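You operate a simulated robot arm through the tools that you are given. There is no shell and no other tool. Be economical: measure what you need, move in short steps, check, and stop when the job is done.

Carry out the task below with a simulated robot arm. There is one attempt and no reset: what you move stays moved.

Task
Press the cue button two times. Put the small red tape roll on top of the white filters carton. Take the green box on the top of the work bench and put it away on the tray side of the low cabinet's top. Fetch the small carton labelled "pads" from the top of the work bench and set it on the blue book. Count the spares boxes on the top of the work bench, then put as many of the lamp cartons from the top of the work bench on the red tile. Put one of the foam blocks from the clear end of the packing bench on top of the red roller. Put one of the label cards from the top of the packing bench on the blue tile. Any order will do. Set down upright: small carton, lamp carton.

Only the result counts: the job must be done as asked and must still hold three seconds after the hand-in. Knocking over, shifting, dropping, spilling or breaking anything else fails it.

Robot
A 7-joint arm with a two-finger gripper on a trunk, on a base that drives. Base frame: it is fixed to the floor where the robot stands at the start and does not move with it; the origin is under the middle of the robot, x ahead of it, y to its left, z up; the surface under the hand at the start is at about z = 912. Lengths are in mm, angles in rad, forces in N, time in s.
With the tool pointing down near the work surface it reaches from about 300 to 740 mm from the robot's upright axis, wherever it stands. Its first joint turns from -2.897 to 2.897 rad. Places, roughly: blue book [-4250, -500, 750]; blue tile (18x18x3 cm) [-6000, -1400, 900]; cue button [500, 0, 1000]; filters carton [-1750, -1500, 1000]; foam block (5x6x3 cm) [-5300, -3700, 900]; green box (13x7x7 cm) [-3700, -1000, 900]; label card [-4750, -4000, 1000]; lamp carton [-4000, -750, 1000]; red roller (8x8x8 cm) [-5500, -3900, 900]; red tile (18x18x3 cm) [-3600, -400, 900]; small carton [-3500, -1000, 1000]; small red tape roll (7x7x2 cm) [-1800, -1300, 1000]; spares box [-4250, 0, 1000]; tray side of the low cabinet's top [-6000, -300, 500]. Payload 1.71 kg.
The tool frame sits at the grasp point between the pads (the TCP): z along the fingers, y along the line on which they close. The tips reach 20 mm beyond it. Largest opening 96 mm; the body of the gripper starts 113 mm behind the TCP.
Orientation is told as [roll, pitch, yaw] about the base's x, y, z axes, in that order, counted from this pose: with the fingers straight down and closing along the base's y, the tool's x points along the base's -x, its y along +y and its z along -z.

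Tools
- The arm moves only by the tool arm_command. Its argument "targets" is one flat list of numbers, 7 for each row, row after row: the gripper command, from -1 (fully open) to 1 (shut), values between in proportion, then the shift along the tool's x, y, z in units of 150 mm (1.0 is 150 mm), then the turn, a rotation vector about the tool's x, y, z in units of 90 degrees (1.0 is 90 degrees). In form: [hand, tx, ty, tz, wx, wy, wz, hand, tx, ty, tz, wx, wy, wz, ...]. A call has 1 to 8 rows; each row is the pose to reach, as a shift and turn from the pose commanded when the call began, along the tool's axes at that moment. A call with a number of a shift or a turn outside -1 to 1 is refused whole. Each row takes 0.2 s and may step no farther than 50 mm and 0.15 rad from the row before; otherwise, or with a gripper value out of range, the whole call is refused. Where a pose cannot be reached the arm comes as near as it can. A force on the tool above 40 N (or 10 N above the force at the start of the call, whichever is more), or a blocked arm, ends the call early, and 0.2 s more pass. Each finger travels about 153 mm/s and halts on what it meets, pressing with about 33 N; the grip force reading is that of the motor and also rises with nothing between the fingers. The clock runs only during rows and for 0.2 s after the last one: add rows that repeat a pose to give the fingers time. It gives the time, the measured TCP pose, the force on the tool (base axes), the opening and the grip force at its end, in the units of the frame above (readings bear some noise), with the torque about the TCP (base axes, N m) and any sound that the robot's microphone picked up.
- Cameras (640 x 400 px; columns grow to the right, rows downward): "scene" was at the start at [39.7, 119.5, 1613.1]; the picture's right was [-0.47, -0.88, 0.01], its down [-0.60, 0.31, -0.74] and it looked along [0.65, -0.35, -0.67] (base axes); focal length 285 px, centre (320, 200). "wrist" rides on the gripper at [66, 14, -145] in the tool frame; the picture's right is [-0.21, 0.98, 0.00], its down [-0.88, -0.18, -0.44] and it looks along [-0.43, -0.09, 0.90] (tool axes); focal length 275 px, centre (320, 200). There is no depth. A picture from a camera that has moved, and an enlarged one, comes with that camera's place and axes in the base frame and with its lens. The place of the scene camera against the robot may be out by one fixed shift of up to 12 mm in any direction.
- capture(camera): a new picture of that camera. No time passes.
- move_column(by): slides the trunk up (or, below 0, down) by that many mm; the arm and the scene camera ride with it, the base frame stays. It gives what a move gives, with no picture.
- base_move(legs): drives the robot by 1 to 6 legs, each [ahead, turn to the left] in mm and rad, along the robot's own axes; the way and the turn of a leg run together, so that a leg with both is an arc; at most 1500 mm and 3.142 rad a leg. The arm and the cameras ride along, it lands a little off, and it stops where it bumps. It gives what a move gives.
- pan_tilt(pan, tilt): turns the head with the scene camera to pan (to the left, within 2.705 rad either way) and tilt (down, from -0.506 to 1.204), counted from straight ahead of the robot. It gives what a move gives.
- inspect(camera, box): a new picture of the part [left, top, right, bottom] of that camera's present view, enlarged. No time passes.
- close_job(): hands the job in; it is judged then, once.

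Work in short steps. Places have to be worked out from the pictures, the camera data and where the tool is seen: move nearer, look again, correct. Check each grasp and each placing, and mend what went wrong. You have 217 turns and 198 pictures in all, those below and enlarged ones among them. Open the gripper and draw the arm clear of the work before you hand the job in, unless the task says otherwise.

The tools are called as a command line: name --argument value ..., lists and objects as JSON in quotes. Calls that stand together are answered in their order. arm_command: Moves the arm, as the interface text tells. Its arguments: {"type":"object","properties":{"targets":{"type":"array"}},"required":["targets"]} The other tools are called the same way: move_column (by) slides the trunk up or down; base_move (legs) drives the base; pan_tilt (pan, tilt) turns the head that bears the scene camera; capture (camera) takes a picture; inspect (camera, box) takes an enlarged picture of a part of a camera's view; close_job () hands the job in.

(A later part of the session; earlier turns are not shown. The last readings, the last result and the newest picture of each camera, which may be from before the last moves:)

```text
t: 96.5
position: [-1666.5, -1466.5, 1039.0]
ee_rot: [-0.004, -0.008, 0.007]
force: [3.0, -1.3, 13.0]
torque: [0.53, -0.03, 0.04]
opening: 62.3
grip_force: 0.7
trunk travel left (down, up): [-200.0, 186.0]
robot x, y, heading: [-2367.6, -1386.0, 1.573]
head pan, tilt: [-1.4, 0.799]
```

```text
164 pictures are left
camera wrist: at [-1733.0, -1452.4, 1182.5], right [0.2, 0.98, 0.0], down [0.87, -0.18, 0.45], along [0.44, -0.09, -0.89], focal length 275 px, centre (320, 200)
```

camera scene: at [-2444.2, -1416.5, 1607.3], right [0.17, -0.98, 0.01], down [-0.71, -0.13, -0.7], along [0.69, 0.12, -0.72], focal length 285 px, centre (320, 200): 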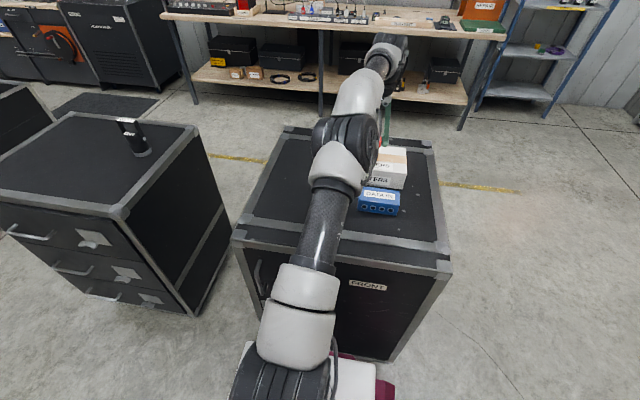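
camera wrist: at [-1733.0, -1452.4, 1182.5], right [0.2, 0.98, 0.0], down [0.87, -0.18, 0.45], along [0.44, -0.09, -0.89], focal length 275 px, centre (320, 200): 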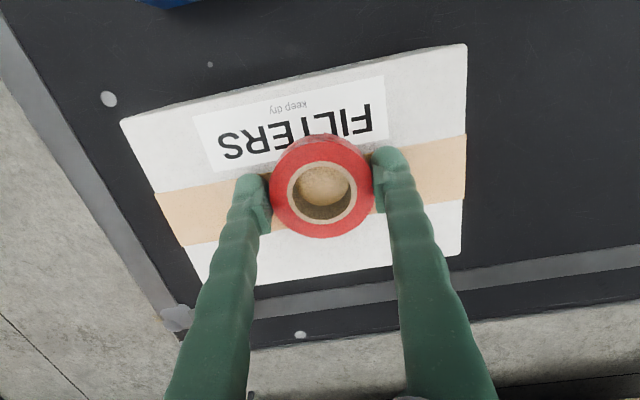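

Released; tips still lightly pressing. Raise slightly, open wide, then withdraw upward.

arm_command --targets '[-0.3, 0, 0, -0.02, 0, 0, 0, -0.8, 0, 0, -0.03, 0, 0, 0, -0.8, 0, 0, -0.06, 0, 0, 0, -0.8, 0, 0, -0.25, 0, 0, 0, -0.8, 0, 0, -0.5, 0, 0, 0, -0.8, 0, 0, -0.8, 0, 0, 0]'

capture --camera "wrist"

```text
t: 97.9
position: [-1683.1, -1459.6, 1149.7]
ee_rot: [-0.007, -0.006, 0.006]
force: [1.1, 0.8, -0.7]
torque: [-0.08, 0.11, 0.03]
opening: 86.3
grip_force: 0.1
out of reach, approached as far as the arm can: row 5, 6
trunk travel left (down, up): [-200.0, 186.0]
robot x, y, heading: [-2364.5, -1391.1, 1.577]
head pan, tilt: [-1.4, 0.799]
```

```text
163 pictures are left
camera wrist: at [-1747.9, -1445.2, 1294.7], right [0.2, 0.98, -0.01], down [0.88, -0.18, 0.45], along [0.44, -0.09, -0.89], focal length 275 px, centre (320, 200)
```

wrist: 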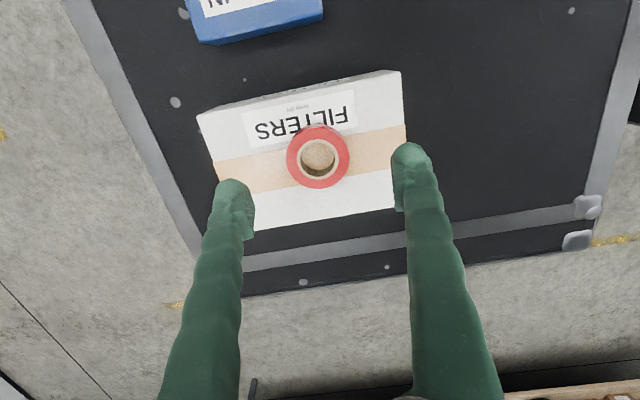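

Tape is on the carton. Retract the arm toward the robot and up, for driving.

arm_command --targets '[-0.8, 0.25, 0, -0.1, 0, 0, 0, -0.8, 0.5, 0, -0.2, 0, 0, 0, -0.8, 0.75, 0, -0.3, 0, 0, 0, -0.8, 1, 0, -0.4, 0, 0, 0, -0.8, 1, 0.2, -0.6, 0, 0, 0, -0.8, 1, 0.2, -0.6, 0, 0, 0]'

arm_command --targets '[-0.8, 0.25, 0.15, 0, 0, 0, -0.09, -0.8, 0.5, 0.3, 0, 0, 0, -0.18, -0.8, 0.75, 0.45, 0, 0, 0, -0.27, -0.8, 1, 0.6, 0, 0, 0, -0.36, -0.8, 1, 0.8, 0, 0, 0, -0.45, -0.8, 1, 1, 0, 0, 0, -0.54, -0.8, 1, 1, 0, 0, 0, -0.6]'

pan_tilt --pan 1.57 --tilt 0.5

capture --camera "scene"

```text
t: 99.3
position: [-1838.9, -1428.7, 1241.0]
ee_rot: [-0.007, -0.011, 0.006]
force: [-0.6, -0.3, 0.1]
torque: [-0.01, -0.05, -0.02]
opening: 86.2
grip_force: 0.1
trunk travel left (down, up): [-200.0, 186.0]
robot x, y, heading: [-2369.6, -1388.7, 1.57]
head pan, tilt: [-1.4, 0.799]
```

```text
t: 100.9
position: [-1990.5, -1275.6, 1237.0]
ee_rot: [-0.013, 0.002, 0.952]
force: [0.8, 0.1, 0.4]
torque: [0.02, 0.03, 0.03]
opening: 86.5
grip_force: 0.1
trunk travel left (down, up): [-200.0, 186.0]
robot x, y, heading: [-2371.3, -1385.8, 1.577]
head pan, tilt: [-1.4, 0.799]
```

```text
t: 103.5
position: [-1990.7, -1279.2, 1237.7]
ee_rot: [-0.013, 0.001, 0.947]
force: [0.6, -0.1, -0.7]
torque: [-0.03, 0.01, 0.0]
opening: 86.3
grip_force: 0.1
trunk travel left (down, up): [-200.0, 186.0]
robot x, y, heading: [-2368.2, -1385.2, 1.576]
head pan, tilt: [1.571, 0.499]
```

```text
162 pictures are left
camera scene: at [-2614.2, -1417.4, 1633.6], right [0.0, 1.0, -0.02], down [0.48, -0.01, -0.88], along [-0.88, -0.01, -0.48], focal length 285 px, centre (320, 200)
```

scene: 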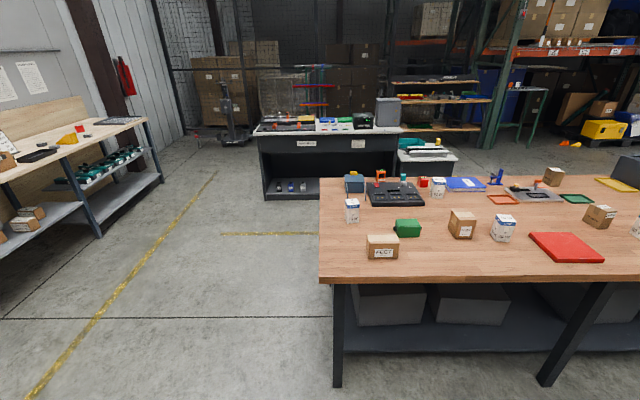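

Good view of the bench. Enlarge it.

inspect --camera "scene" --box '[320, 150, 480, 280]'

inspect --camera "scene" --box '[480, 150, 640, 280]'

inspect --camera "scene" --box '[240, 90, 480, 220]'

inspect --camera "scene" --box '[0, 80, 240, 260]'

```text
3.08 times, centred on (400, 215) of scene
camera zoom: at [-2614.2, -1417.4, 1633.6], right [0.0, 1.0, -0.02], down [0.48, -0.01, -0.88], along [-0.88, -0.01, -0.48], focal length 877 px, centre (74, 154)
```

zoom: 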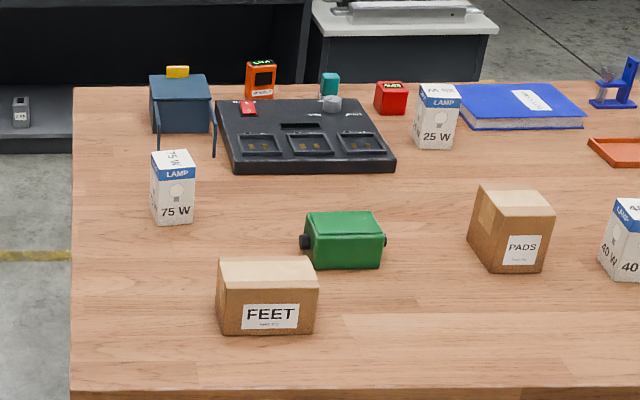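

```text
3.08 times, centred on (560, 215) of scene
camera zoom: at [-2614.2, -1417.4, 1633.6], right [0.0, 1.0, -0.02], down [0.48, -0.01, -0.88], along [-0.88, -0.01, -0.48], focal length 877 px, centre (-418, 154)
```

zoom: 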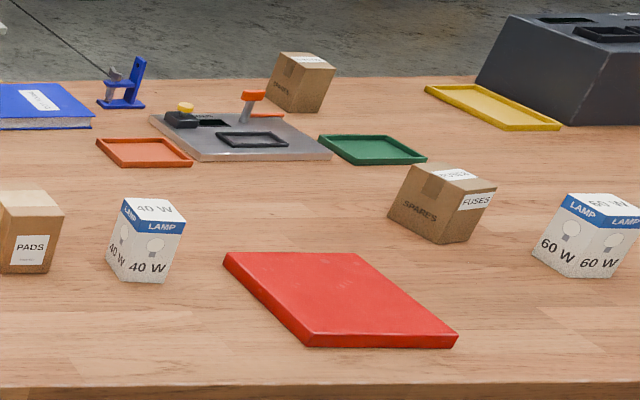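

```text
2.67 times, centred on (360, 155) of scene
camera zoom: at [-2614.2, -1417.4, 1633.6], right [0.0, 1.0, -0.02], down [0.48, -0.01, -0.88], along [-0.88, -0.01, -0.48], focal length 760 px, centre (213, 320)
```

zoom: 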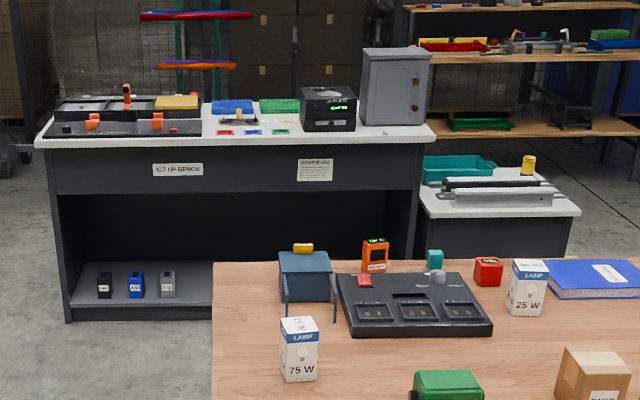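

```text
2.22 times, centred on (120, 170) of scene
camera zoom: at [-2614.2, -1417.4, 1633.6], right [0.0, 1.0, -0.02], down [0.48, -0.01, -0.88], along [-0.88, -0.01, -0.48], focal length 633 px, centre (764, 267)
```

zoom: 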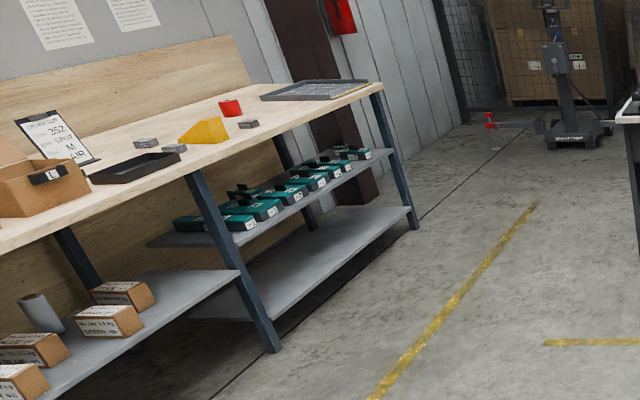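

I need a close look at all bench boxes. Leave the case with a gentle left arc and stop facing the bench around [-2950,-470].

base_move --legs '[[700, 0.5], [500, 1.065]]'

pan_tilt --pan 0.3 --tilt 0.55

capture --camera "scene"

pan_tilt --pan -0.5 --tilt 0.55

capture --camera "scene"

```text
t: 110.7
position: [-3042.0, -84.2, 1237.0]
ee_rot: [-0.014, 0.003, 2.486]
force: [0.2, 0.4, 0.8]
torque: [0.0, -0.03, 0.0]
opening: 86.3
grip_force: 0.1
trunk travel left (down, up): [-200.0, 186.0]
robot x, y, heading: [-2941.9, -468.5, 3.108]
head pan, tilt: [1.571, 0.499]
cut short: leg 2
```

```text
t: 112.2
position: [-3022.1, -83.9, 1240.5]
ee_rot: [-0.002, -0.012, 2.487]
force: [0.7, -0.2, 0.1]
torque: [0.02, -0.04, -0.04]
opening: 86.4
grip_force: 0.1
trunk travel left (down, up): [-200.0, 186.0]
robot x, y, heading: [-2943.1, -460.0, 3.105]
head pan, tilt: [0.3, 0.55]
```

```text
157 pictures are left
camera scene: at [-3004.5, -636.9, 1627.6], right [-0.27, 0.96, -0.01], down [0.52, 0.14, -0.84], along [-0.81, -0.23, -0.54], focal length 285 px, centre (320, 200)
```

scene: 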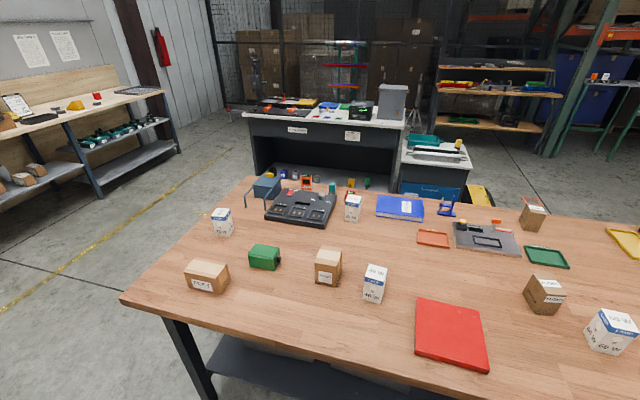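

```text
t: 113.3
position: [-3022.6, -85.0, 1240.1]
ee_rot: [-0.003, -0.013, 2.488]
force: [0.2, -0.7, 0.6]
torque: [-0.01, 0.03, -0.01]
opening: 86.5
grip_force: 0.1
trunk travel left (down, up): [-200.0, 186.0]
robot x, y, heading: [-2945.5, -460.1, 3.113]
head pan, tilt: [-0.499, 0.55]
```

```text
156 pictures are left
camera scene: at [-2995.2, -567.6, 1627.8], right [0.51, 0.86, 0.01], down [0.46, -0.26, -0.84], along [-0.73, 0.43, -0.53], focal length 285 px, centre (320, 200)
```

scene: 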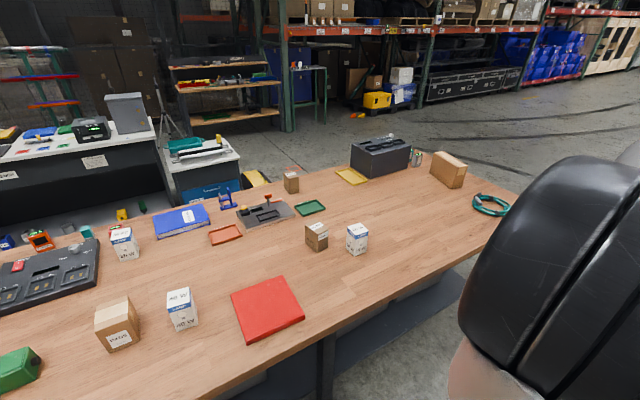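

Enlarge the boxes to read labels.

inspect --camera "scene" --box '[340, 130, 520, 230]'

inspect --camera "scene" --box '[220, 160, 400, 270]'

inspect --camera "scene" --box '[0, 120, 260, 290]'

```text
3.56 times, centred on (430, 180) of scene
camera zoom: at [-2995.2, -567.6, 1627.8], right [0.51, 0.86, 0.01], down [0.46, -0.26, -0.84], along [-0.73, 0.43, -0.53], focal length 1013 px, centre (-71, 271)
```

zoom: 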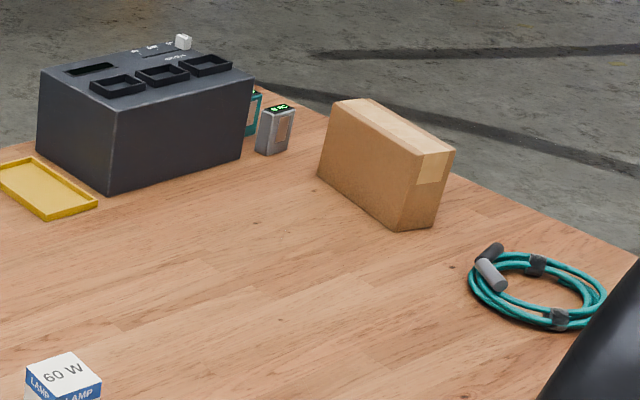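

```text
3.56 times, centred on (310, 215) of scene
camera zoom: at [-2995.2, -567.6, 1627.8], right [0.51, 0.86, 0.01], down [0.46, -0.26, -0.84], along [-0.73, 0.43, -0.53], focal length 1013 px, centre (356, 147)
```

zoom: 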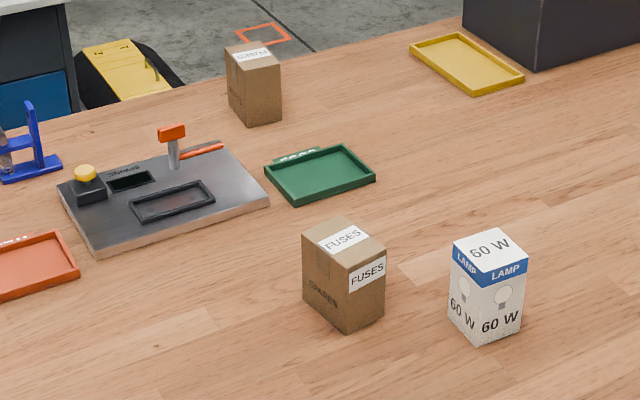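

```text
2.35 times, centred on (130, 205) of scene
camera zoom: at [-2995.2, -567.6, 1627.8], right [0.51, 0.86, 0.01], down [0.46, -0.26, -0.84], along [-0.73, 0.43, -0.53], focal length 671 px, centre (767, 188)
```

zoom: 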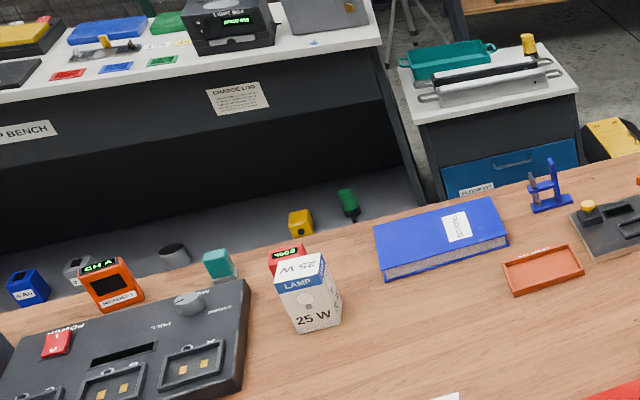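

Two FUSES/SPARES boxes are visible; one slab carton at the bench's +y end needs checking from elsewhere. I'll turn to face −y (bench at my right) and reverse along the bench to look at that end.

base_move --legs '[[0, 1.6], [-1150, 0]]'

pan_tilt --pan -1.9 --tilt 0.55

capture --camera "scene"

```text
t: 124.2
position: [-3281.0, 632.3, 1239.6]
ee_rot: [-0.005, -0.012, -2.215]
force: [0.2, -0.5, 1.0]
torque: [0.0, 0.0, -0.01]
opening: 86.5
grip_force: 0.2
trunk travel left (down, up): [-200.0, 186.0]
robot x, y, heading: [-2904.7, 712.7, -1.603]
head pan, tilt: [-0.499, 0.55]
```

```text
t: 125.8
position: [-3280.2, 651.3, 1240.5]
ee_rot: [0.004, -0.024, -2.217]
force: [0.1, 1.8, 1.0]
torque: [0.0, 0.0, -0.02]
opening: 86.4
grip_force: 0.0
trunk travel left (down, up): [-200.0, 186.0]
robot x, y, heading: [-2905.8, 716.5, -1.592]
head pan, tilt: [-1.901, 0.55]
```

```text
152 pictures are left
camera scene: at [-2835.9, 779.2, 1629.5], right [0.35, 0.94, 0.02], down [0.49, -0.17, -0.86], along [-0.8, 0.3, -0.52], focal length 285 px, centre (320, 200)
```

scene: 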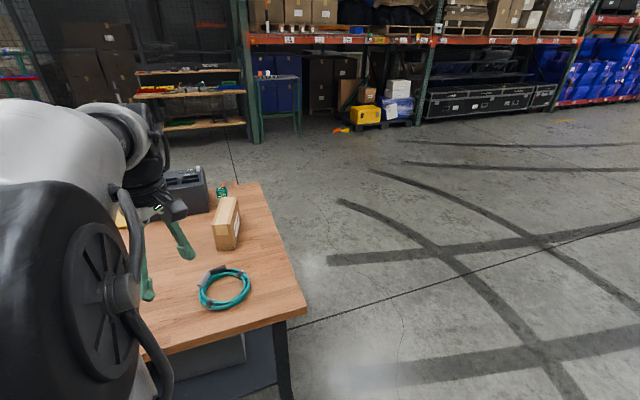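

inspect --camera "scene" --box '[160, 150, 280, 260]'

capture --camera "wrist"

```text
3.64 times, centred on (220, 205) of scene
camera zoom: at [-2835.9, 779.2, 1629.5], right [0.35, 0.94, 0.02], down [0.49, -0.17, -0.86], along [-0.8, 0.3, -0.52], focal length 1036 px, centre (684, 182)
```

zoom: 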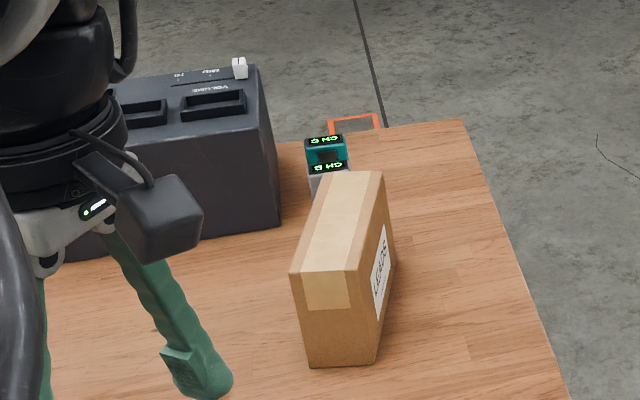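

```text
150 pictures are left
camera wrist: at [-3228.2, 698.8, 1383.7], right [0.66, -0.75, 0.01], down [-0.67, -0.58, 0.47], along [-0.35, -0.31, -0.89], focal length 275 px, centre (320, 200)
```

wrist: 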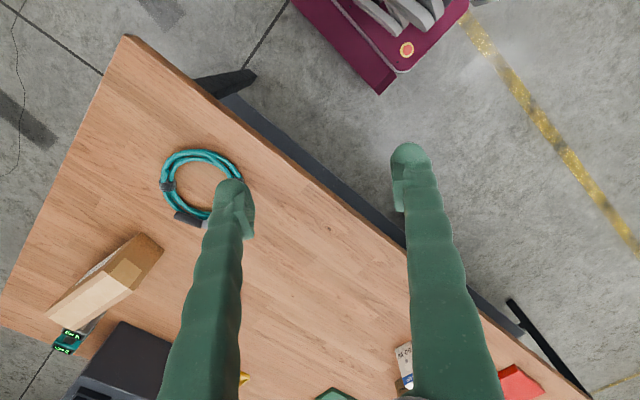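

That slab is labelled "LEADS" (like FEET/PADS), not spares. I'll pull in closer alongside the bench at about [-3100,-120].

base_move --legs '[[430, -0.43], [430, 0.46]]'

pan_tilt --pan -1.9 --tilt 0.7

capture --camera "scene"

capture --camera "wrist"

```text
t: 130.9
position: [-3487.3, -171.7, 1240.8]
ee_rot: [0.003, -0.024, -2.216]
force: [0.8, -0.1, 0.4]
torque: [0.01, 0.04, -0.03]
opening: 86.6
grip_force: 0.2
trunk travel left (down, up): [-200.0, 186.0]
robot x, y, heading: [-3114.9, -112.1, -1.588]
head pan, tilt: [-1.901, 0.55]
```

```text
t: 131.6
position: [-3487.3, -158.9, 1241.2]
ee_rot: [0.012, -0.034, -2.214]
force: [-0.2, -0.7, -0.1]
torque: [0.09, 0.0, 0.02]
opening: 86.5
grip_force: 0.0
trunk travel left (down, up): [-200.0, 186.0]
robot x, y, heading: [-3115.6, -111.4, -1.594]
head pan, tilt: [-1.901, 0.7]
```

```text
149 pictures are left
camera scene: at [-3040.7, -46.0, 1616.5], right [0.34, 0.94, 0.02], down [0.61, -0.21, -0.77], along [-0.72, 0.27, -0.64], focal length 285 px, centre (320, 200)
```

scene: 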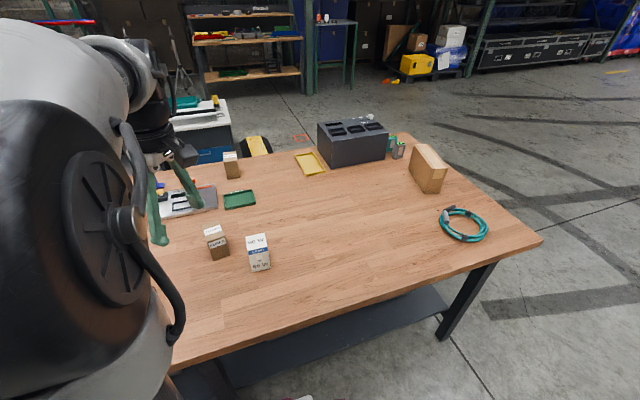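

```text
148 pictures are left
camera wrist: at [-3435.3, -108.9, 1383.9], right [0.66, -0.75, 0.02], down [-0.67, -0.57, 0.47], along [-0.35, -0.32, -0.88], focal length 275 px, centre (320, 200)
```

wrist: 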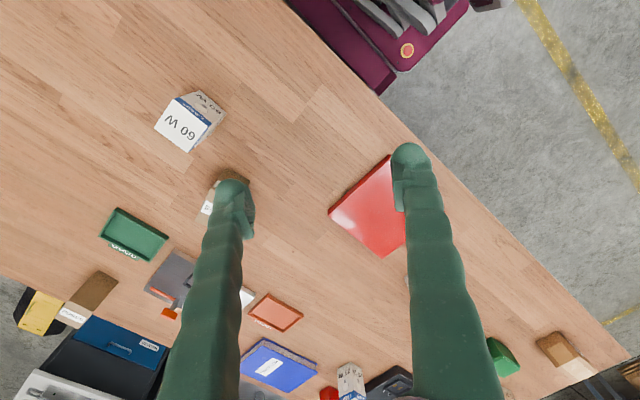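

60 W carton is at about [-3655,-15], edges roughly aligned with the axes. Swing the hand toward it, turning the wrist to face −x.

arm_command --targets '[-1, 0.03, -0.14, 0, 0, 0, 0.085, -1, 0.06, -0.28, 0, 0, 0, 0.17, -1, 0.09, -0.42, 0, 0, 0, 0.255, -1, 0.1, -0.56, 0, 0, 0, 0.34, -1, 0.1, -0.7, 0, 0, 0, 0.425, -1, 0.1, -0.85, 0.1, 0, 0, 0.51, -1, 0.1, -1, 0.2, 0, 0, 0.592, -1, 0.1, -1, 0.2, 0, 0, 0.592]'

capture --camera "wrist"

```text
t: 133.4
position: [-3599.3, -54.9, 1208.9]
ee_rot: [0.037, -0.012, 3.137]
force: [-0.6, 0.6, -0.3]
torque: [-0.01, 0.0, -0.03]
opening: 95.9
grip_force: 0.1
trunk travel left (down, up): [-200.0, 186.0]
robot x, y, heading: [-3113.8, -105.2, -1.587]
head pan, tilt: [-1.901, 0.7]
```

```text
147 pictures are left
camera wrist: at [-3533.3, -63.5, 1353.0], right [-0.21, -0.98, 0.04], down [-0.87, 0.21, 0.45], along [-0.45, 0.06, -0.89], focal length 275 px, centre (320, 200)
```

wrist: 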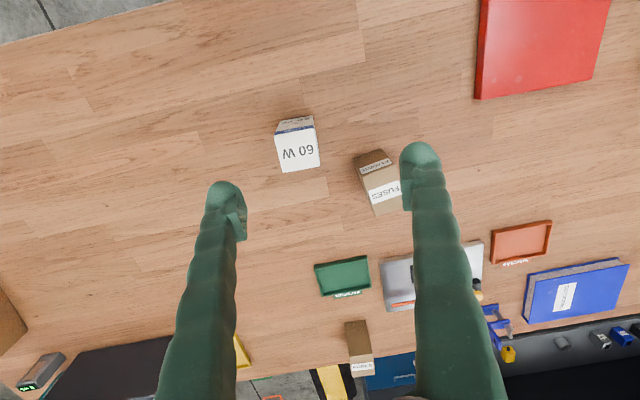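

Go above the 60 W carton, lower, and re-measure.

arm_command --targets '[-1, -0.1, -0.06, 0.2, 0.0236, 0, 0, -1, -0.2, -0.12, 0.4, 0.0236, 0, 0, -1, -0.307, -0.233, 0.6, 0.0236, 0, 0, -1, -0.307, -0.233, 0.75, 0.0236, 0, 0, -1, -0.307, -0.233, 0.75, 0.0236, 0, 0]'

capture --camera "wrist"

```text
t: 134.6
position: [-3645.9, -21.5, 1097.5]
ee_rot: [-0.001, -0.012, 3.138]
force: [1.1, -0.4, 0.0]
torque: [-0.03, 0.01, 0.01]
opening: 95.8
grip_force: 0.0
trunk travel left (down, up): [-200.0, 186.0]
robot x, y, heading: [-3113.3, -107.9, -1.586]
head pan, tilt: [-1.901, 0.7]
```

```text
146 pictures are left
camera wrist: at [-3578.8, -35.1, 1240.6], right [-0.21, -0.98, 0.0], down [-0.87, 0.19, 0.46], along [-0.45, 0.09, -0.89], focal length 275 px, centre (320, 200)
```

wrist: 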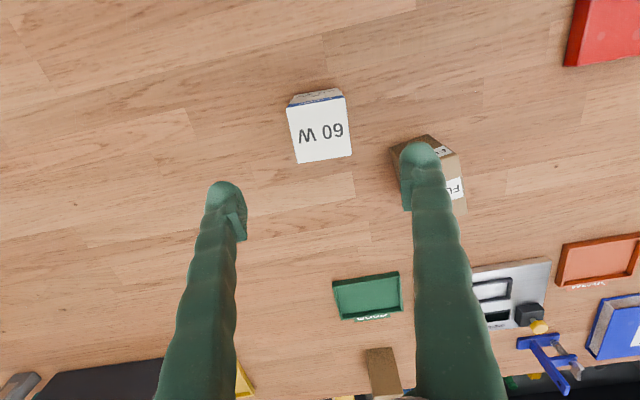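

Lamp 60 W: centre [-3644,-22], top z≈952, width ≈60. Fingers will clear the FUSES box (y<−98). Descend and grip.

arm_command --targets '[-1, 0.01, 0, 0.3, 0, 0, 0, -1, 0.01, 0, 0.6, 0, 0, 0, -1, 0.01, 0, 0.85, 0, 0, 0, -1, 0.01, 0, 0.95, 0, 0, 0, -1, 0.01, 0, 0.95, 0, 0, 0]'

capture --camera "wrist"

```text
t: 135.8
position: [-3647.7, -22.0, 955.2]
ee_rot: [0.0, -0.011, 3.137]
force: [0.0, 0.3, -1.0]
torque: [0.01, 0.0, -0.03]
opening: 95.9
grip_force: 0.0
trunk travel left (down, up): [-200.0, 186.0]
robot x, y, heading: [-3114.0, -106.9, -1.589]
head pan, tilt: [-1.901, 0.7]
```

```text
145 pictures are left
camera wrist: at [-3580.0, -35.3, 1098.9], right [-0.21, -0.98, 0.0], down [-0.87, 0.19, 0.46], along [-0.45, 0.09, -0.89], focal length 275 px, centre (320, 200)
```

wrist: 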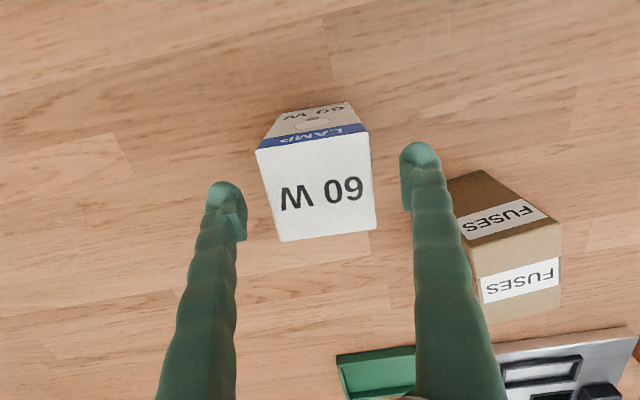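

Well centred. Descend 40 mm more and close.

arm_command --targets '[-1, 0, 0, 0.15, 0, 0, 0, -1, 0, 0, 0.27, 0, 0, 0, -1, 0, 0, 0.27, 0, 0, 0, 0, 0, 0, 0.27, 0, 0, 0, 1, 0, 0, 0.27, 0, 0, 0, 1, 0, 0, 0.27, 0, 0, 0]'

```text
t: 137.2
position: [-3647.7, -21.1, 912.8]
ee_rot: [-0.001, -0.013, 3.136]
force: [-0.2, -0.3, -0.5]
torque: [0.01, 0.02, -0.01]
opening: 64.6
grip_force: 33.0
trunk travel left (down, up): [-200.0, 186.0]
robot x, y, heading: [-3112.1, -105.5, -1.588]
head pan, tilt: [-1.901, 0.7]
```

Gripped (64.6 mm). Lift it clear and carry it toward the red tile.

arm_command --targets '[1, 0, 0, -0.15, 0, 0, 0, 1, 0, 0, -0.45, 0, 0, 0, 1, 0, 0, -0.75, 0, 0, 0, 1, 0, 0, -1, 0, 0, 0, 1, 0, 0.25, -1, 0, 0, 0, 1, 0, 0.55, -1, 0, 0, 0, 1, 0, 0.8, -1, 0, 0, 0, 1, 0, 1, -1, 0, 0, 0]'

arm_command --targets '[1, 0.02, 0.3, 0, 0, 0, 0, 1, 0.04, 0.6, 0, 0, 0, 0, 1, 0.07, 0.9, 0, 0, 0, 0, 1, 0.1, 1, 0, 0, 0, 0, 1, 0.1, 1, 0, 0, 0, 0]'

capture --camera "wrist"

```text
t: 139.0
position: [-3645.2, -173.4, 1064.2]
ee_rot: [-0.001, -0.013, 3.137]
force: [-0.3, 0.3, -0.4]
torque: [0.02, -0.02, -0.01]
opening: 64.2
grip_force: 32.9
trunk travel left (down, up): [-200.0, 186.0]
robot x, y, heading: [-3115.9, -107.0, -1.591]
head pan, tilt: [-1.901, 0.7]
```

```text
t: 140.2
position: [-3630.2, -323.3, 1062.4]
ee_rot: [-0.001, -0.012, 3.137]
force: [0.4, -0.4, -0.6]
torque: [0.02, 0.02, 0.0]
opening: 64.0
grip_force: 32.9
trunk travel left (down, up): [-200.0, 186.0]
robot x, y, heading: [-3110.9, -109.0, -1.587]
head pan, tilt: [-1.901, 0.7]
```

```text
144 pictures are left
camera wrist: at [-3562.9, -337.7, 1205.9], right [-0.21, -0.98, 0.0], down [-0.87, 0.19, 0.45], along [-0.45, 0.09, -0.89], focal length 275 px, centre (320, 200)
```

wrist: 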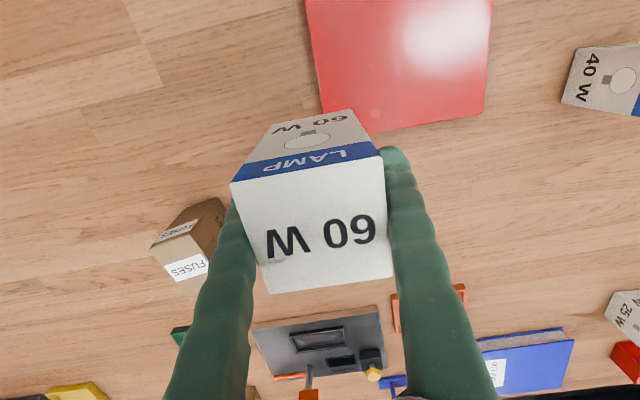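

Tile spans about x −3655…−3475, y −517…−328. Place this carton at [-3613,-422], leaving room for the next.

arm_command --targets '[1, 0.06, 0.3, 0, 0, 0, 0, 1, 0.115, 0.6, 0, 0, 0, 0, 1, 0.115, 0.66, 0.2, 0, 0, 0, 1, 0.115, 0.66, 0.45, 0, 0, 0, 1, 0.115, 0.66, 0.7, 0, 0, 0, 1, 0.115, 0.66, 0.7, 0, 0, 0]'

capture --camera "wrist"

```text
t: 141.6
position: [-3615.5, -419.6, 957.0]
ee_rot: [0.0, -0.012, 3.135]
force: [0.4, -0.2, -0.9]
torque: [0.03, 0.01, 0.0]
opening: 63.8
grip_force: 33.3
trunk travel left (down, up): [-200.0, 186.0]
robot x, y, heading: [-3111.7, -108.2, -1.592]
head pan, tilt: [-1.901, 0.7]
```

```text
143 pictures are left
camera wrist: at [-3547.7, -433.9, 1099.8], right [-0.21, -0.98, 0.0], down [-0.87, 0.19, 0.45], along [-0.45, 0.09, -0.89], focal length 275 px, centre (320, 200)
```

wrist: 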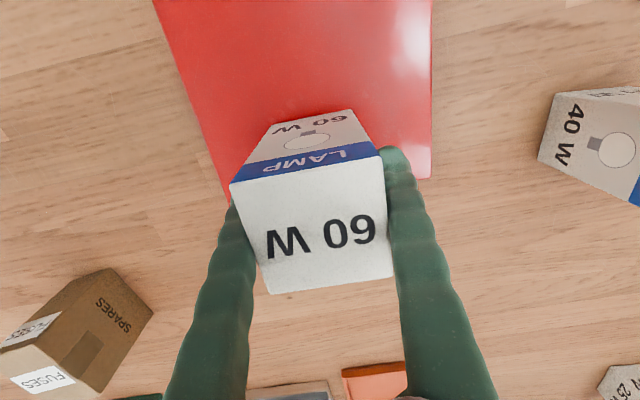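

Good position. Lower slowly until contact.

arm_command --targets '[1, 0, 0, 0.03, 0, 0, 0, 1, 0, 0, 0.05, 0, 0, 0, 1, 0, 0, 0.07, 0, 0, 0, 1, 0, 0, 0.085, 0, 0, 0, 1, 0, 0, 0.085, 0, 0, 0]'

```text
t: 142.8
position: [-3616.9, -420.7, 943.7]
ee_rot: [0.001, -0.014, 3.137]
force: [-0.8, 0.6, -1.6]
torque: [0.02, 0.0, 0.02]
opening: 64.2
grip_force: 32.9
trunk travel left (down, up): [-200.0, 186.0]
robot x, y, heading: [-3115.1, -108.8, -1.59]
head pan, tilt: [-1.901, 0.7]
```

No contact yet; continue in 2 mm steps.

arm_command --targets '[1, 0, 0, 0.013, 0, 0, 0, 1, 0, 0, 0.026, 0, 0, 0, 1, 0, 0, 0.04, 0, 0, 0, 1, 0, 0, 0.04, 0, 0, 0]'

```text
t: 143.8
position: [-3616.2, -420.5, 938.3]
ee_rot: [-0.001, -0.013, 3.136]
force: [0.7, -0.2, -1.0]
torque: [-0.02, -0.02, 0.02]
opening: 64.1
grip_force: 33.3
trunk travel left (down, up): [-200.0, 186.0]
robot x, y, heading: [-3115.4, -106.2, -1.588]
head pan, tilt: [-1.901, 0.7]
```

arm_command --targets '[1, 0, 0, 0.015, 0, 0, 0, 1, 0, 0, 0.03, 0, 0, 0, 1, 0, 0, 0.045, 0, 0, 0, 1, 0, 0, 0.06, 0, 0, 0, 1, 0, 0, 0.06, 0, 0, 0]'

capture --camera "wrist"

```text
t: 144.7
position: [-3619.4, -405.6, 938.3]
ee_rot: [0.021, -0.018, 3.134]
force: [-0.6, 0.3, -1.3]
torque: [-0.04, -0.02, 0.01]
opening: 64.3
grip_force: 33.0
trunk travel left (down, up): [-200.0, 186.0]
robot x, y, heading: [-3117.1, -111.2, -1.587]
head pan, tilt: [-1.901, 0.7]
stopped in row 4: the force on the tool passed its limit at 41 N (the readings are from after the stop); the commanded pose is now the measured one
```

```text
142 pictures are left
camera wrist: at [-3551.2, -416.7, 1083.0], right [-0.21, -0.98, 0.02], down [-0.87, 0.2, 0.46], along [-0.45, 0.08, -0.89], focal length 275 px, centre (320, 200)
```

wrist: 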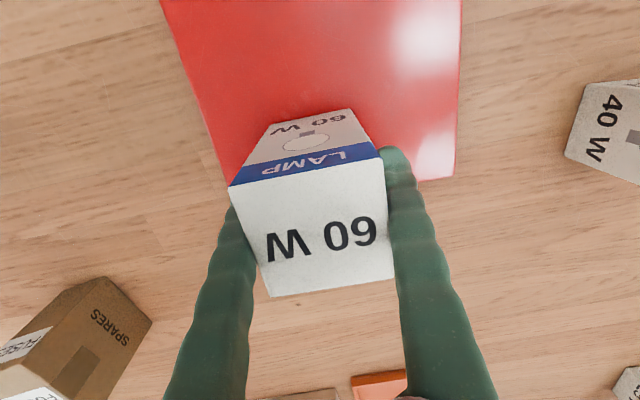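

Contact at ~935 with a small sideways slip afterwards. Re-centre, lower to just touching.

arm_command --targets '[1, 0.03, 0.09, 0, 0.0134, 0.005, 0, 1, 0.03, 0.09, 0, 0.0134, 0.005, 0, 1, 0.03, 0.09, 0.015, 0.0134, 0.005, 0, 1, 0.03, 0.09, 0.015, 0.0134, 0.005, 0]'

```text
t: 145.7
position: [-3613.4, -420.8, 938.3]
ee_rot: [-0.002, -0.011, 3.136]
force: [-0.2, -0.6, -0.6]
torque: [0.02, 0.02, -0.02]
opening: 63.9
grip_force: 32.9
trunk travel left (down, up): [-200.0, 186.0]
robot x, y, heading: [-3115.4, -107.2, -1.594]
head pan, tilt: [-1.901, 0.7]
```

arm_command --targets '[1, 0, 0, 0.01, 0, 0, 0, 1, 0, 0, 0.02, 0, 0, 0, 1, 0, 0, 0.02, 0, 0, 0]'

```text
t: 146.5
position: [-3612.9, -421.2, 936.4]
ee_rot: [-0.001, -0.013, 3.135]
force: [1.8, 0.5, 20.2]
torque: [-0.29, 0.36, -0.01]
opening: 64.0
grip_force: 33.3
trunk travel left (down, up): [-200.0, 186.0]
robot x, y, heading: [-3112.8, -104.5, -1.59]
head pan, tilt: [-1.901, 0.7]
```

Touching with 20 N. Ease slightly, open, and rise.

arm_command --targets '[1, 0, 0, -0.006, 0, 0, 0, 0.2, 0, 0, -0.006, 0, 0, 0, -0.6, 0, 0, -0.006, 0, 0, 0, -1, 0, 0, -0.006, 0, 0, 0, -1, 0, 0, -0.2, 0, 0, 0, -1, 0, 0, -0.5, 0, 0, 0, -1, 0, 0, -0.8, 0, 0, 0, -1, 0, 0, -0.95, 0, 0, 0]'

capture --camera "wrist"

```text
t: 148.3
position: [-3613.5, -420.7, 1080.9]
ee_rot: [-0.001, -0.011, 3.138]
force: [-0.2, 0.0, -0.1]
torque: [-0.03, 0.01, -0.03]
opening: 95.8
grip_force: 0.0
trunk travel left (down, up): [-200.0, 186.0]
robot x, y, heading: [-3112.7, -108.3, -1.592]
head pan, tilt: [-1.901, 0.7]
```

```text
141 pictures are left
camera wrist: at [-3546.5, -435.5, 1223.7], right [-0.21, -0.98, 0.0], down [-0.87, 0.19, 0.46], along [-0.45, 0.1, -0.89], focal length 275 px, centre (320, 200)
```

wrist: 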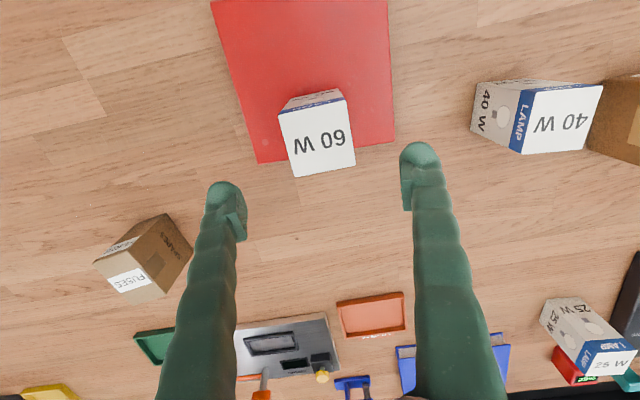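

60 W stands on the tile. Move the base 330 mm along toward the 40 W carton.

base_move --legs '[[330, 0.02]]'

capture --camera "wrist"

```text
t: 150.6
position: [-3607.6, -778.8, 1079.8]
ee_rot: [-0.002, -0.011, -3.12]
force: [0.0, 0.4, -0.6]
torque: [-0.04, 0.03, 0.01]
opening: 95.8
grip_force: 0.1
trunk travel left (down, up): [-200.0, 186.0]
robot x, y, heading: [-3121.2, -451.6, -1.564]
head pan, tilt: [-1.901, 0.7]
```

```text
140 pictures are left
camera wrist: at [-3540.6, -791.3, 1223.2], right [-0.19, -0.98, 0.0], down [-0.88, 0.17, 0.45], along [-0.45, 0.08, -0.89], focal length 275 px, centre (320, 200)
```

wrist: 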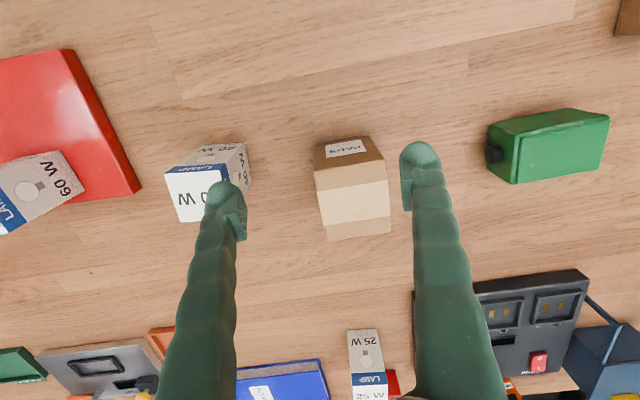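

Now shift the hand over the 40 W carton.

arm_command --targets '[-1, -0.07, -0.25, 0, 0, 0, 0, -1, -0.14, -0.5, 0, 0, 0, 0, -1, -0.2, -0.7, 0, 0, 0, 0, -1, -0.25, -0.85, 0, 0, 0, 0, -1, -0.25, -0.85, 0, 0, 0, 0]'

capture --camera "wrist"

```text
t: 151.8
position: [-3647.5, -636.6, 1081.7]
ee_rot: [0.014, -0.012, -3.121]
force: [0.8, 0.4, -0.1]
torque: [0.03, -0.02, 0.01]
opening: 95.7
grip_force: 0.0
trunk travel left (down, up): [-200.0, 186.0]
robot x, y, heading: [-3116.2, -455.0, -1.567]
head pan, tilt: [-1.901, 0.7]
```

```text
139 pictures are left
camera wrist: at [-3579.8, -647.8, 1225.1], right [-0.19, -0.98, 0.02], down [-0.87, 0.17, 0.45], along [-0.45, 0.07, -0.89], focal length 275 px, centre (320, 200)
```

wrist: 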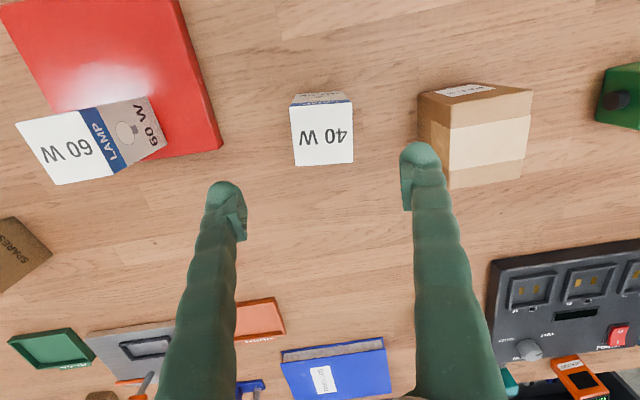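

40 W top centre ≈[-3647,-641], rotated ≈8°. Align the wrist and descend.

arm_command --targets '[-1, 0, 0.033, 0.25, 0.009, 0, 0.05, -1, 0, 0.033, 0.5, 0.009, 0, 0.1075, -1, 0, 0.033, 0.75, 0.009, 0, 0.1075, -1, 0, 0.033, 0.85, 0.009, 0, 0.1075, -1, 0, 0.033, 0.85, 0.009, 0, 0.1075]'

capture --camera "wrist"

```text
t: 153.0
position: [-3649.4, -641.3, 955.2]
ee_rot: [0.002, -0.01, 2.993]
force: [-0.2, -0.2, 0.1]
torque: [-0.03, -0.03, -0.01]
opening: 96.0
grip_force: 0.0
trunk travel left (down, up): [-200.0, 186.0]
robot x, y, heading: [-3115.8, -450.7, -1.565]
head pan, tilt: [-1.901, 0.7]
```

```text
138 pictures are left
camera wrist: at [-3585.5, -664.9, 1099.0], right [-0.35, -0.94, 0.0], down [-0.83, 0.31, 0.45], along [-0.43, 0.16, -0.89], focal length 275 px, centre (320, 200)
```

wrist: 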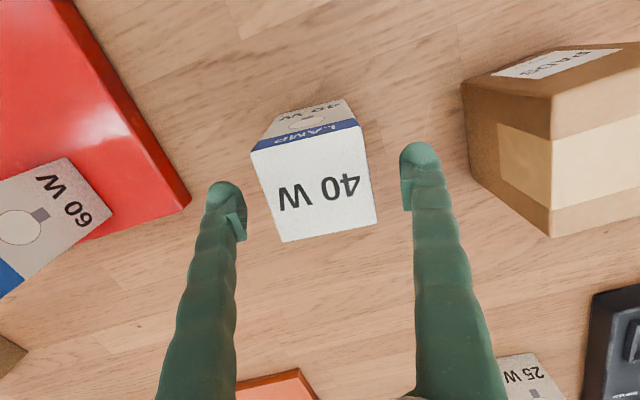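

Well aligned. Descend the last 42 mm, grip and lift.

arm_command --targets '[-1, 0, 0, 0.15, 0, 0, 0, -1, 0, 0, 0.28, 0, 0, 0, -1, 0, 0, 0.28, 0, 0, 0, 0, 0, 0, 0.28, 0, 0, 0, 1, 0, 0, 0.28, 0, 0, 0, 1, 0, 0, 0.28, 0, 0, 0]'

arm_command --targets '[1, 0, 0, -0.15, 0, 0, 0, 1, 0, 0, -0.45, 0, 0, 0, 1, 0, 0, -0.75, 0, 0, 0, 1, 0, 0, -1, 0, 0, 0, 1, 0.05, -0.2, -1, 0, 0, 0, 1, 0.15, -0.4, -1, 0, 0, 0, 1, 0.35, -0.6, -1, 0, 0, 0, 1, 0.55, -0.8, -1, 0, 0, 0]'

capture --camera "wrist"

```text
t: 154.4
position: [-3651.0, -643.7, 914.1]
ee_rot: [0.002, -0.009, 2.994]
force: [-0.8, -0.1, 0.2]
torque: [0.0, 0.02, -0.02]
opening: 64.2
grip_force: 33.2
trunk travel left (down, up): [-200.0, 186.0]
robot x, y, heading: [-3120.1, -452.0, -1.568]
head pan, tilt: [-1.901, 0.7]
```

```text
t: 156.2
position: [-3549.1, -532.9, 1059.0]
ee_rot: [0.002, -0.013, 2.993]
force: [0.7, 0.0, -0.7]
torque: [-0.05, 0.03, 0.01]
opening: 64.1
grip_force: 33.1
trunk travel left (down, up): [-200.0, 186.0]
robot x, y, heading: [-3117.8, -451.6, -1.565]
head pan, tilt: [-1.901, 0.7]
```

```text
137 pictures are left
camera wrist: at [-3484.5, -557.0, 1203.4], right [-0.35, -0.94, 0.0], down [-0.83, 0.31, 0.45], along [-0.43, 0.15, -0.89], focal length 275 px, centre (320, 200)
```

wrist: 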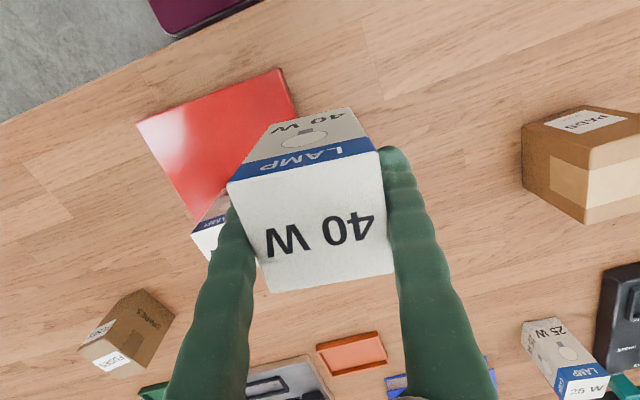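

Carry to [-3525,-422] over the tile's near half, straightening the wrist, then lower partway.

arm_command --targets '[1, 0.01, -0.2, 0, 0, 0, -0.03, 1, 0.02, -0.4, 0, 0, 0, -0.06, 1, 0.035, -0.6, 0, 0, 0, -0.092, 1, 0.049, -0.756, 0, 0, 0, -0.092, 1, 0.049, -0.756, 0.25, 0, 0, -0.092, 1, 0.049, -0.756, 0.5, 0, 0, -0.092, 1, 0.049, -0.756, 0.68, 0, 0, -0.092, 1, 0.049, -0.756, 0.68, 0, 0, -0.092]'

capture --camera "wrist"

```text
t: 158.0
position: [-3524.7, -424.2, 960.5]
ee_rot: [-0.001, -0.009, 3.138]
force: [0.1, 0.1, -0.8]
torque: [-0.01, 0.0, 0.01]
opening: 63.6
grip_force: 33.0
trunk travel left (down, up): [-200.0, 186.0]
robot x, y, heading: [-3115.6, -450.8, -1.57]
head pan, tilt: [-1.901, 0.7]
```

```text
136 pictures are left
camera wrist: at [-3457.7, -438.4, 1104.3], right [-0.21, -0.98, 0.0], down [-0.87, 0.19, 0.45], along [-0.44, 0.09, -0.89], focal length 275 px, centre (320, 200)
```

wrist: 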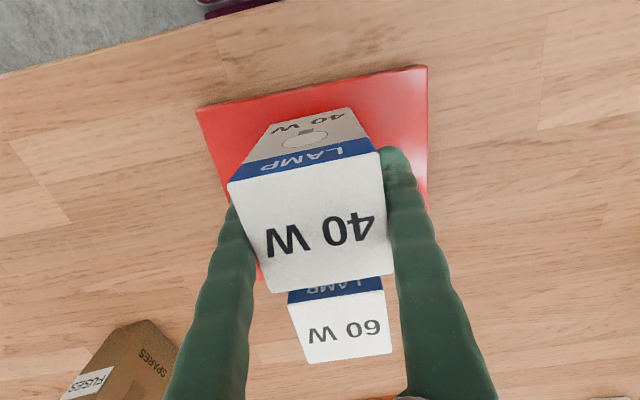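

Good clearance. Lower toward contact (expected ≈937).

arm_command --targets '[1, 0, 0, 0.05, 0, 0, 0, 1, 0, 0, 0.1, 0, 0, 0, 1, 0, 0, 0.12, 0, 0, 0, 1, 0, 0, 0.135, 0, 0, 0, 1, 0, 0, 0.145, 0, 0, 0, 1, 0, 0, 0.145, 0, 0, 0]'

```text
t: 159.4
position: [-3527.6, -424.2, 939.1]
ee_rot: [-0.001, -0.011, 3.137]
force: [-0.6, 0.2, 0.5]
torque: [-0.02, 0.02, 0.0]
opening: 63.9
grip_force: 32.6
trunk travel left (down, up): [-200.0, 186.0]
robot x, y, heading: [-3119.1, -452.1, -1.562]
head pan, tilt: [-1.901, 0.7]
```

arm_command --targets '[1, 0, 0, 0.012, 0, 0, 0, 1, 0, 0, 0.02, 0, 0, 0, 1, 0, 0, 0.02, 0, 0, 0]'

```text
t: 160.2
position: [-3527.1, -424.9, 936.6]
ee_rot: [-0.002, -0.018, 3.139]
force: [-1.3, -0.8, 38.4]
torque: [-0.02, -0.08, 0.18]
opening: 64.2
grip_force: 32.8
trunk travel left (down, up): [-200.0, 186.0]
robot x, y, heading: [-3116.7, -450.8, -1.564]
head pan, tilt: [-1.901, 0.7]
```

Firm contact. Ease off, open, rise, and look.

arm_command --targets '[1, 0, 0, -0.012, 0, 0, 0, 0.2, 0, 0, -0.012, 0, 0, 0, -0.6, 0, 0, -0.012, 0, 0, 0, -1, 0, 0, -0.012, 0, 0, 0, -1, 0, 0, -0.2, 0, 0, 0, -1, 0, 0, -0.5, 0, 0, 0, -1, 0, 0, -0.8, 0, 0, 0, -1, 0, 0, -0.95, 0, 0, 0]'

capture --camera "wrist"

```text
t: 162.0
position: [-3525.5, -425.6, 1078.6]
ee_rot: [0.0, -0.01, 3.138]
force: [-0.1, 0.0, 0.6]
torque: [0.0, 0.04, 0.02]
opening: 96.2
grip_force: 0.0
trunk travel left (down, up): [-200.0, 186.0]
robot x, y, heading: [-3113.2, -453.2, -1.562]
head pan, tilt: [-1.901, 0.7]
```

```text
135 pictures are left
camera wrist: at [-3457.9, -440.2, 1221.9], right [-0.21, -0.98, 0.0], down [-0.87, 0.19, 0.45], along [-0.44, 0.09, -0.89], focal length 275 px, centre (320, 200)
```

wrist: 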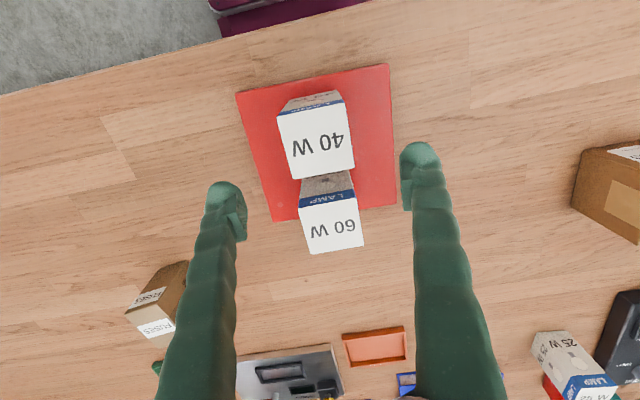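

Both cartons stand on the tile. Next PADS: drive 270 mm further along the bench and move the hand over it.

base_move --legs '[[270, 0]]'

arm_command --targets '[-1, -0.2, 0.2, 0, 0, 0, 0, -1, -0.4, 0.4, 0, 0, 0, 0, -1, -0.6, 0.6, 0, 0, 0, 0, -1, -0.8, 0.75, 0, 0, 0, 0, -1, -1, 0.8, 0, 0, 0, 0, -1, -1, 0.8, 0, 0, 0, 0]'

capture --camera "wrist"

```text
t: 164.0
position: [-3522.3, -702.4, 1077.5]
ee_rot: [-0.001, -0.011, -3.138]
force: [0.3, -0.1, 0.3]
torque: [0.04, -0.01, 0.0]
opening: 96.1
grip_force: 0.0
trunk travel left (down, up): [-200.0, 186.0]
robot x, y, heading: [-3112.2, -724.6, -1.556]
head pan, tilt: [-1.901, 0.7]
```

```text
t: 165.4
position: [-3676.1, -807.5, 1078.6]
ee_rot: [0.013, -0.013, -3.141]
force: [0.2, 0.0, -0.1]
torque: [0.03, 0.02, -0.01]
opening: 95.9
grip_force: 0.0
trunk travel left (down, up): [-200.0, 186.0]
robot x, y, heading: [-3114.2, -724.7, -1.563]
head pan, tilt: [-1.901, 0.7]
```

```text
134 pictures are left
camera wrist: at [-3608.3, -819.2, 1222.2], right [-0.2, -0.98, 0.01], down [-0.87, 0.19, 0.45], along [-0.45, 0.08, -0.89], focal length 275 px, centre (320, 200)
```

wrist: 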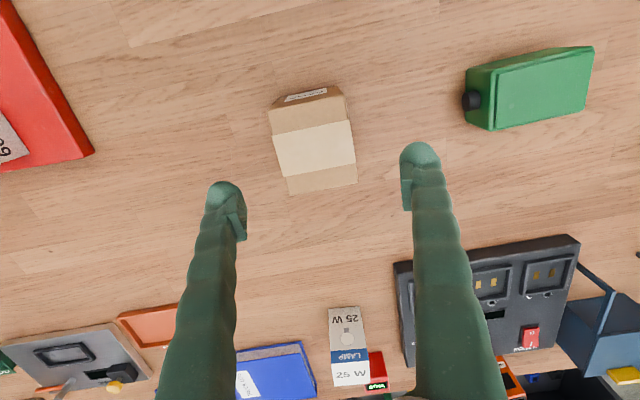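

PADS carton top ≈80×72 mm centred [-3703,-799], axis-aligned. Align and descend partway.

arm_command --targets '[-1, -0.09, -0.03, 0.2, 0.008, 0, 0, -1, -0.18, -0.053, 0.45, 0.008, 0, 0, -1, -0.18, -0.053, 0.7, 0.008, 0, 0, -1, -0.18, -0.053, 0.7, 0.008, 0, 0]'

capture --camera "wrist"

```text
t: 166.4
position: [-3703.7, -797.5, 974.6]
ee_rot: [0.002, -0.013, -3.141]
force: [0.4, -0.4, 0.1]
torque: [0.0, 0.01, -0.01]
opening: 95.9
grip_force: 0.0
trunk travel left (down, up): [-200.0, 186.0]
robot x, y, heading: [-3116.5, -724.0, -1.558]
head pan, tilt: [-1.901, 0.7]
```

```text
133 pictures are left
camera wrist: at [-3635.9, -810.3, 1118.1], right [-0.21, -0.98, 0.0], down [-0.87, 0.18, 0.45], along [-0.45, 0.09, -0.89], focal length 275 px, centre (320, 200)
```

wrist: 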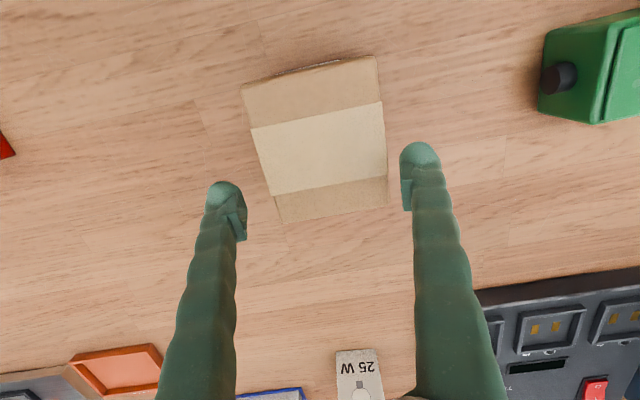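

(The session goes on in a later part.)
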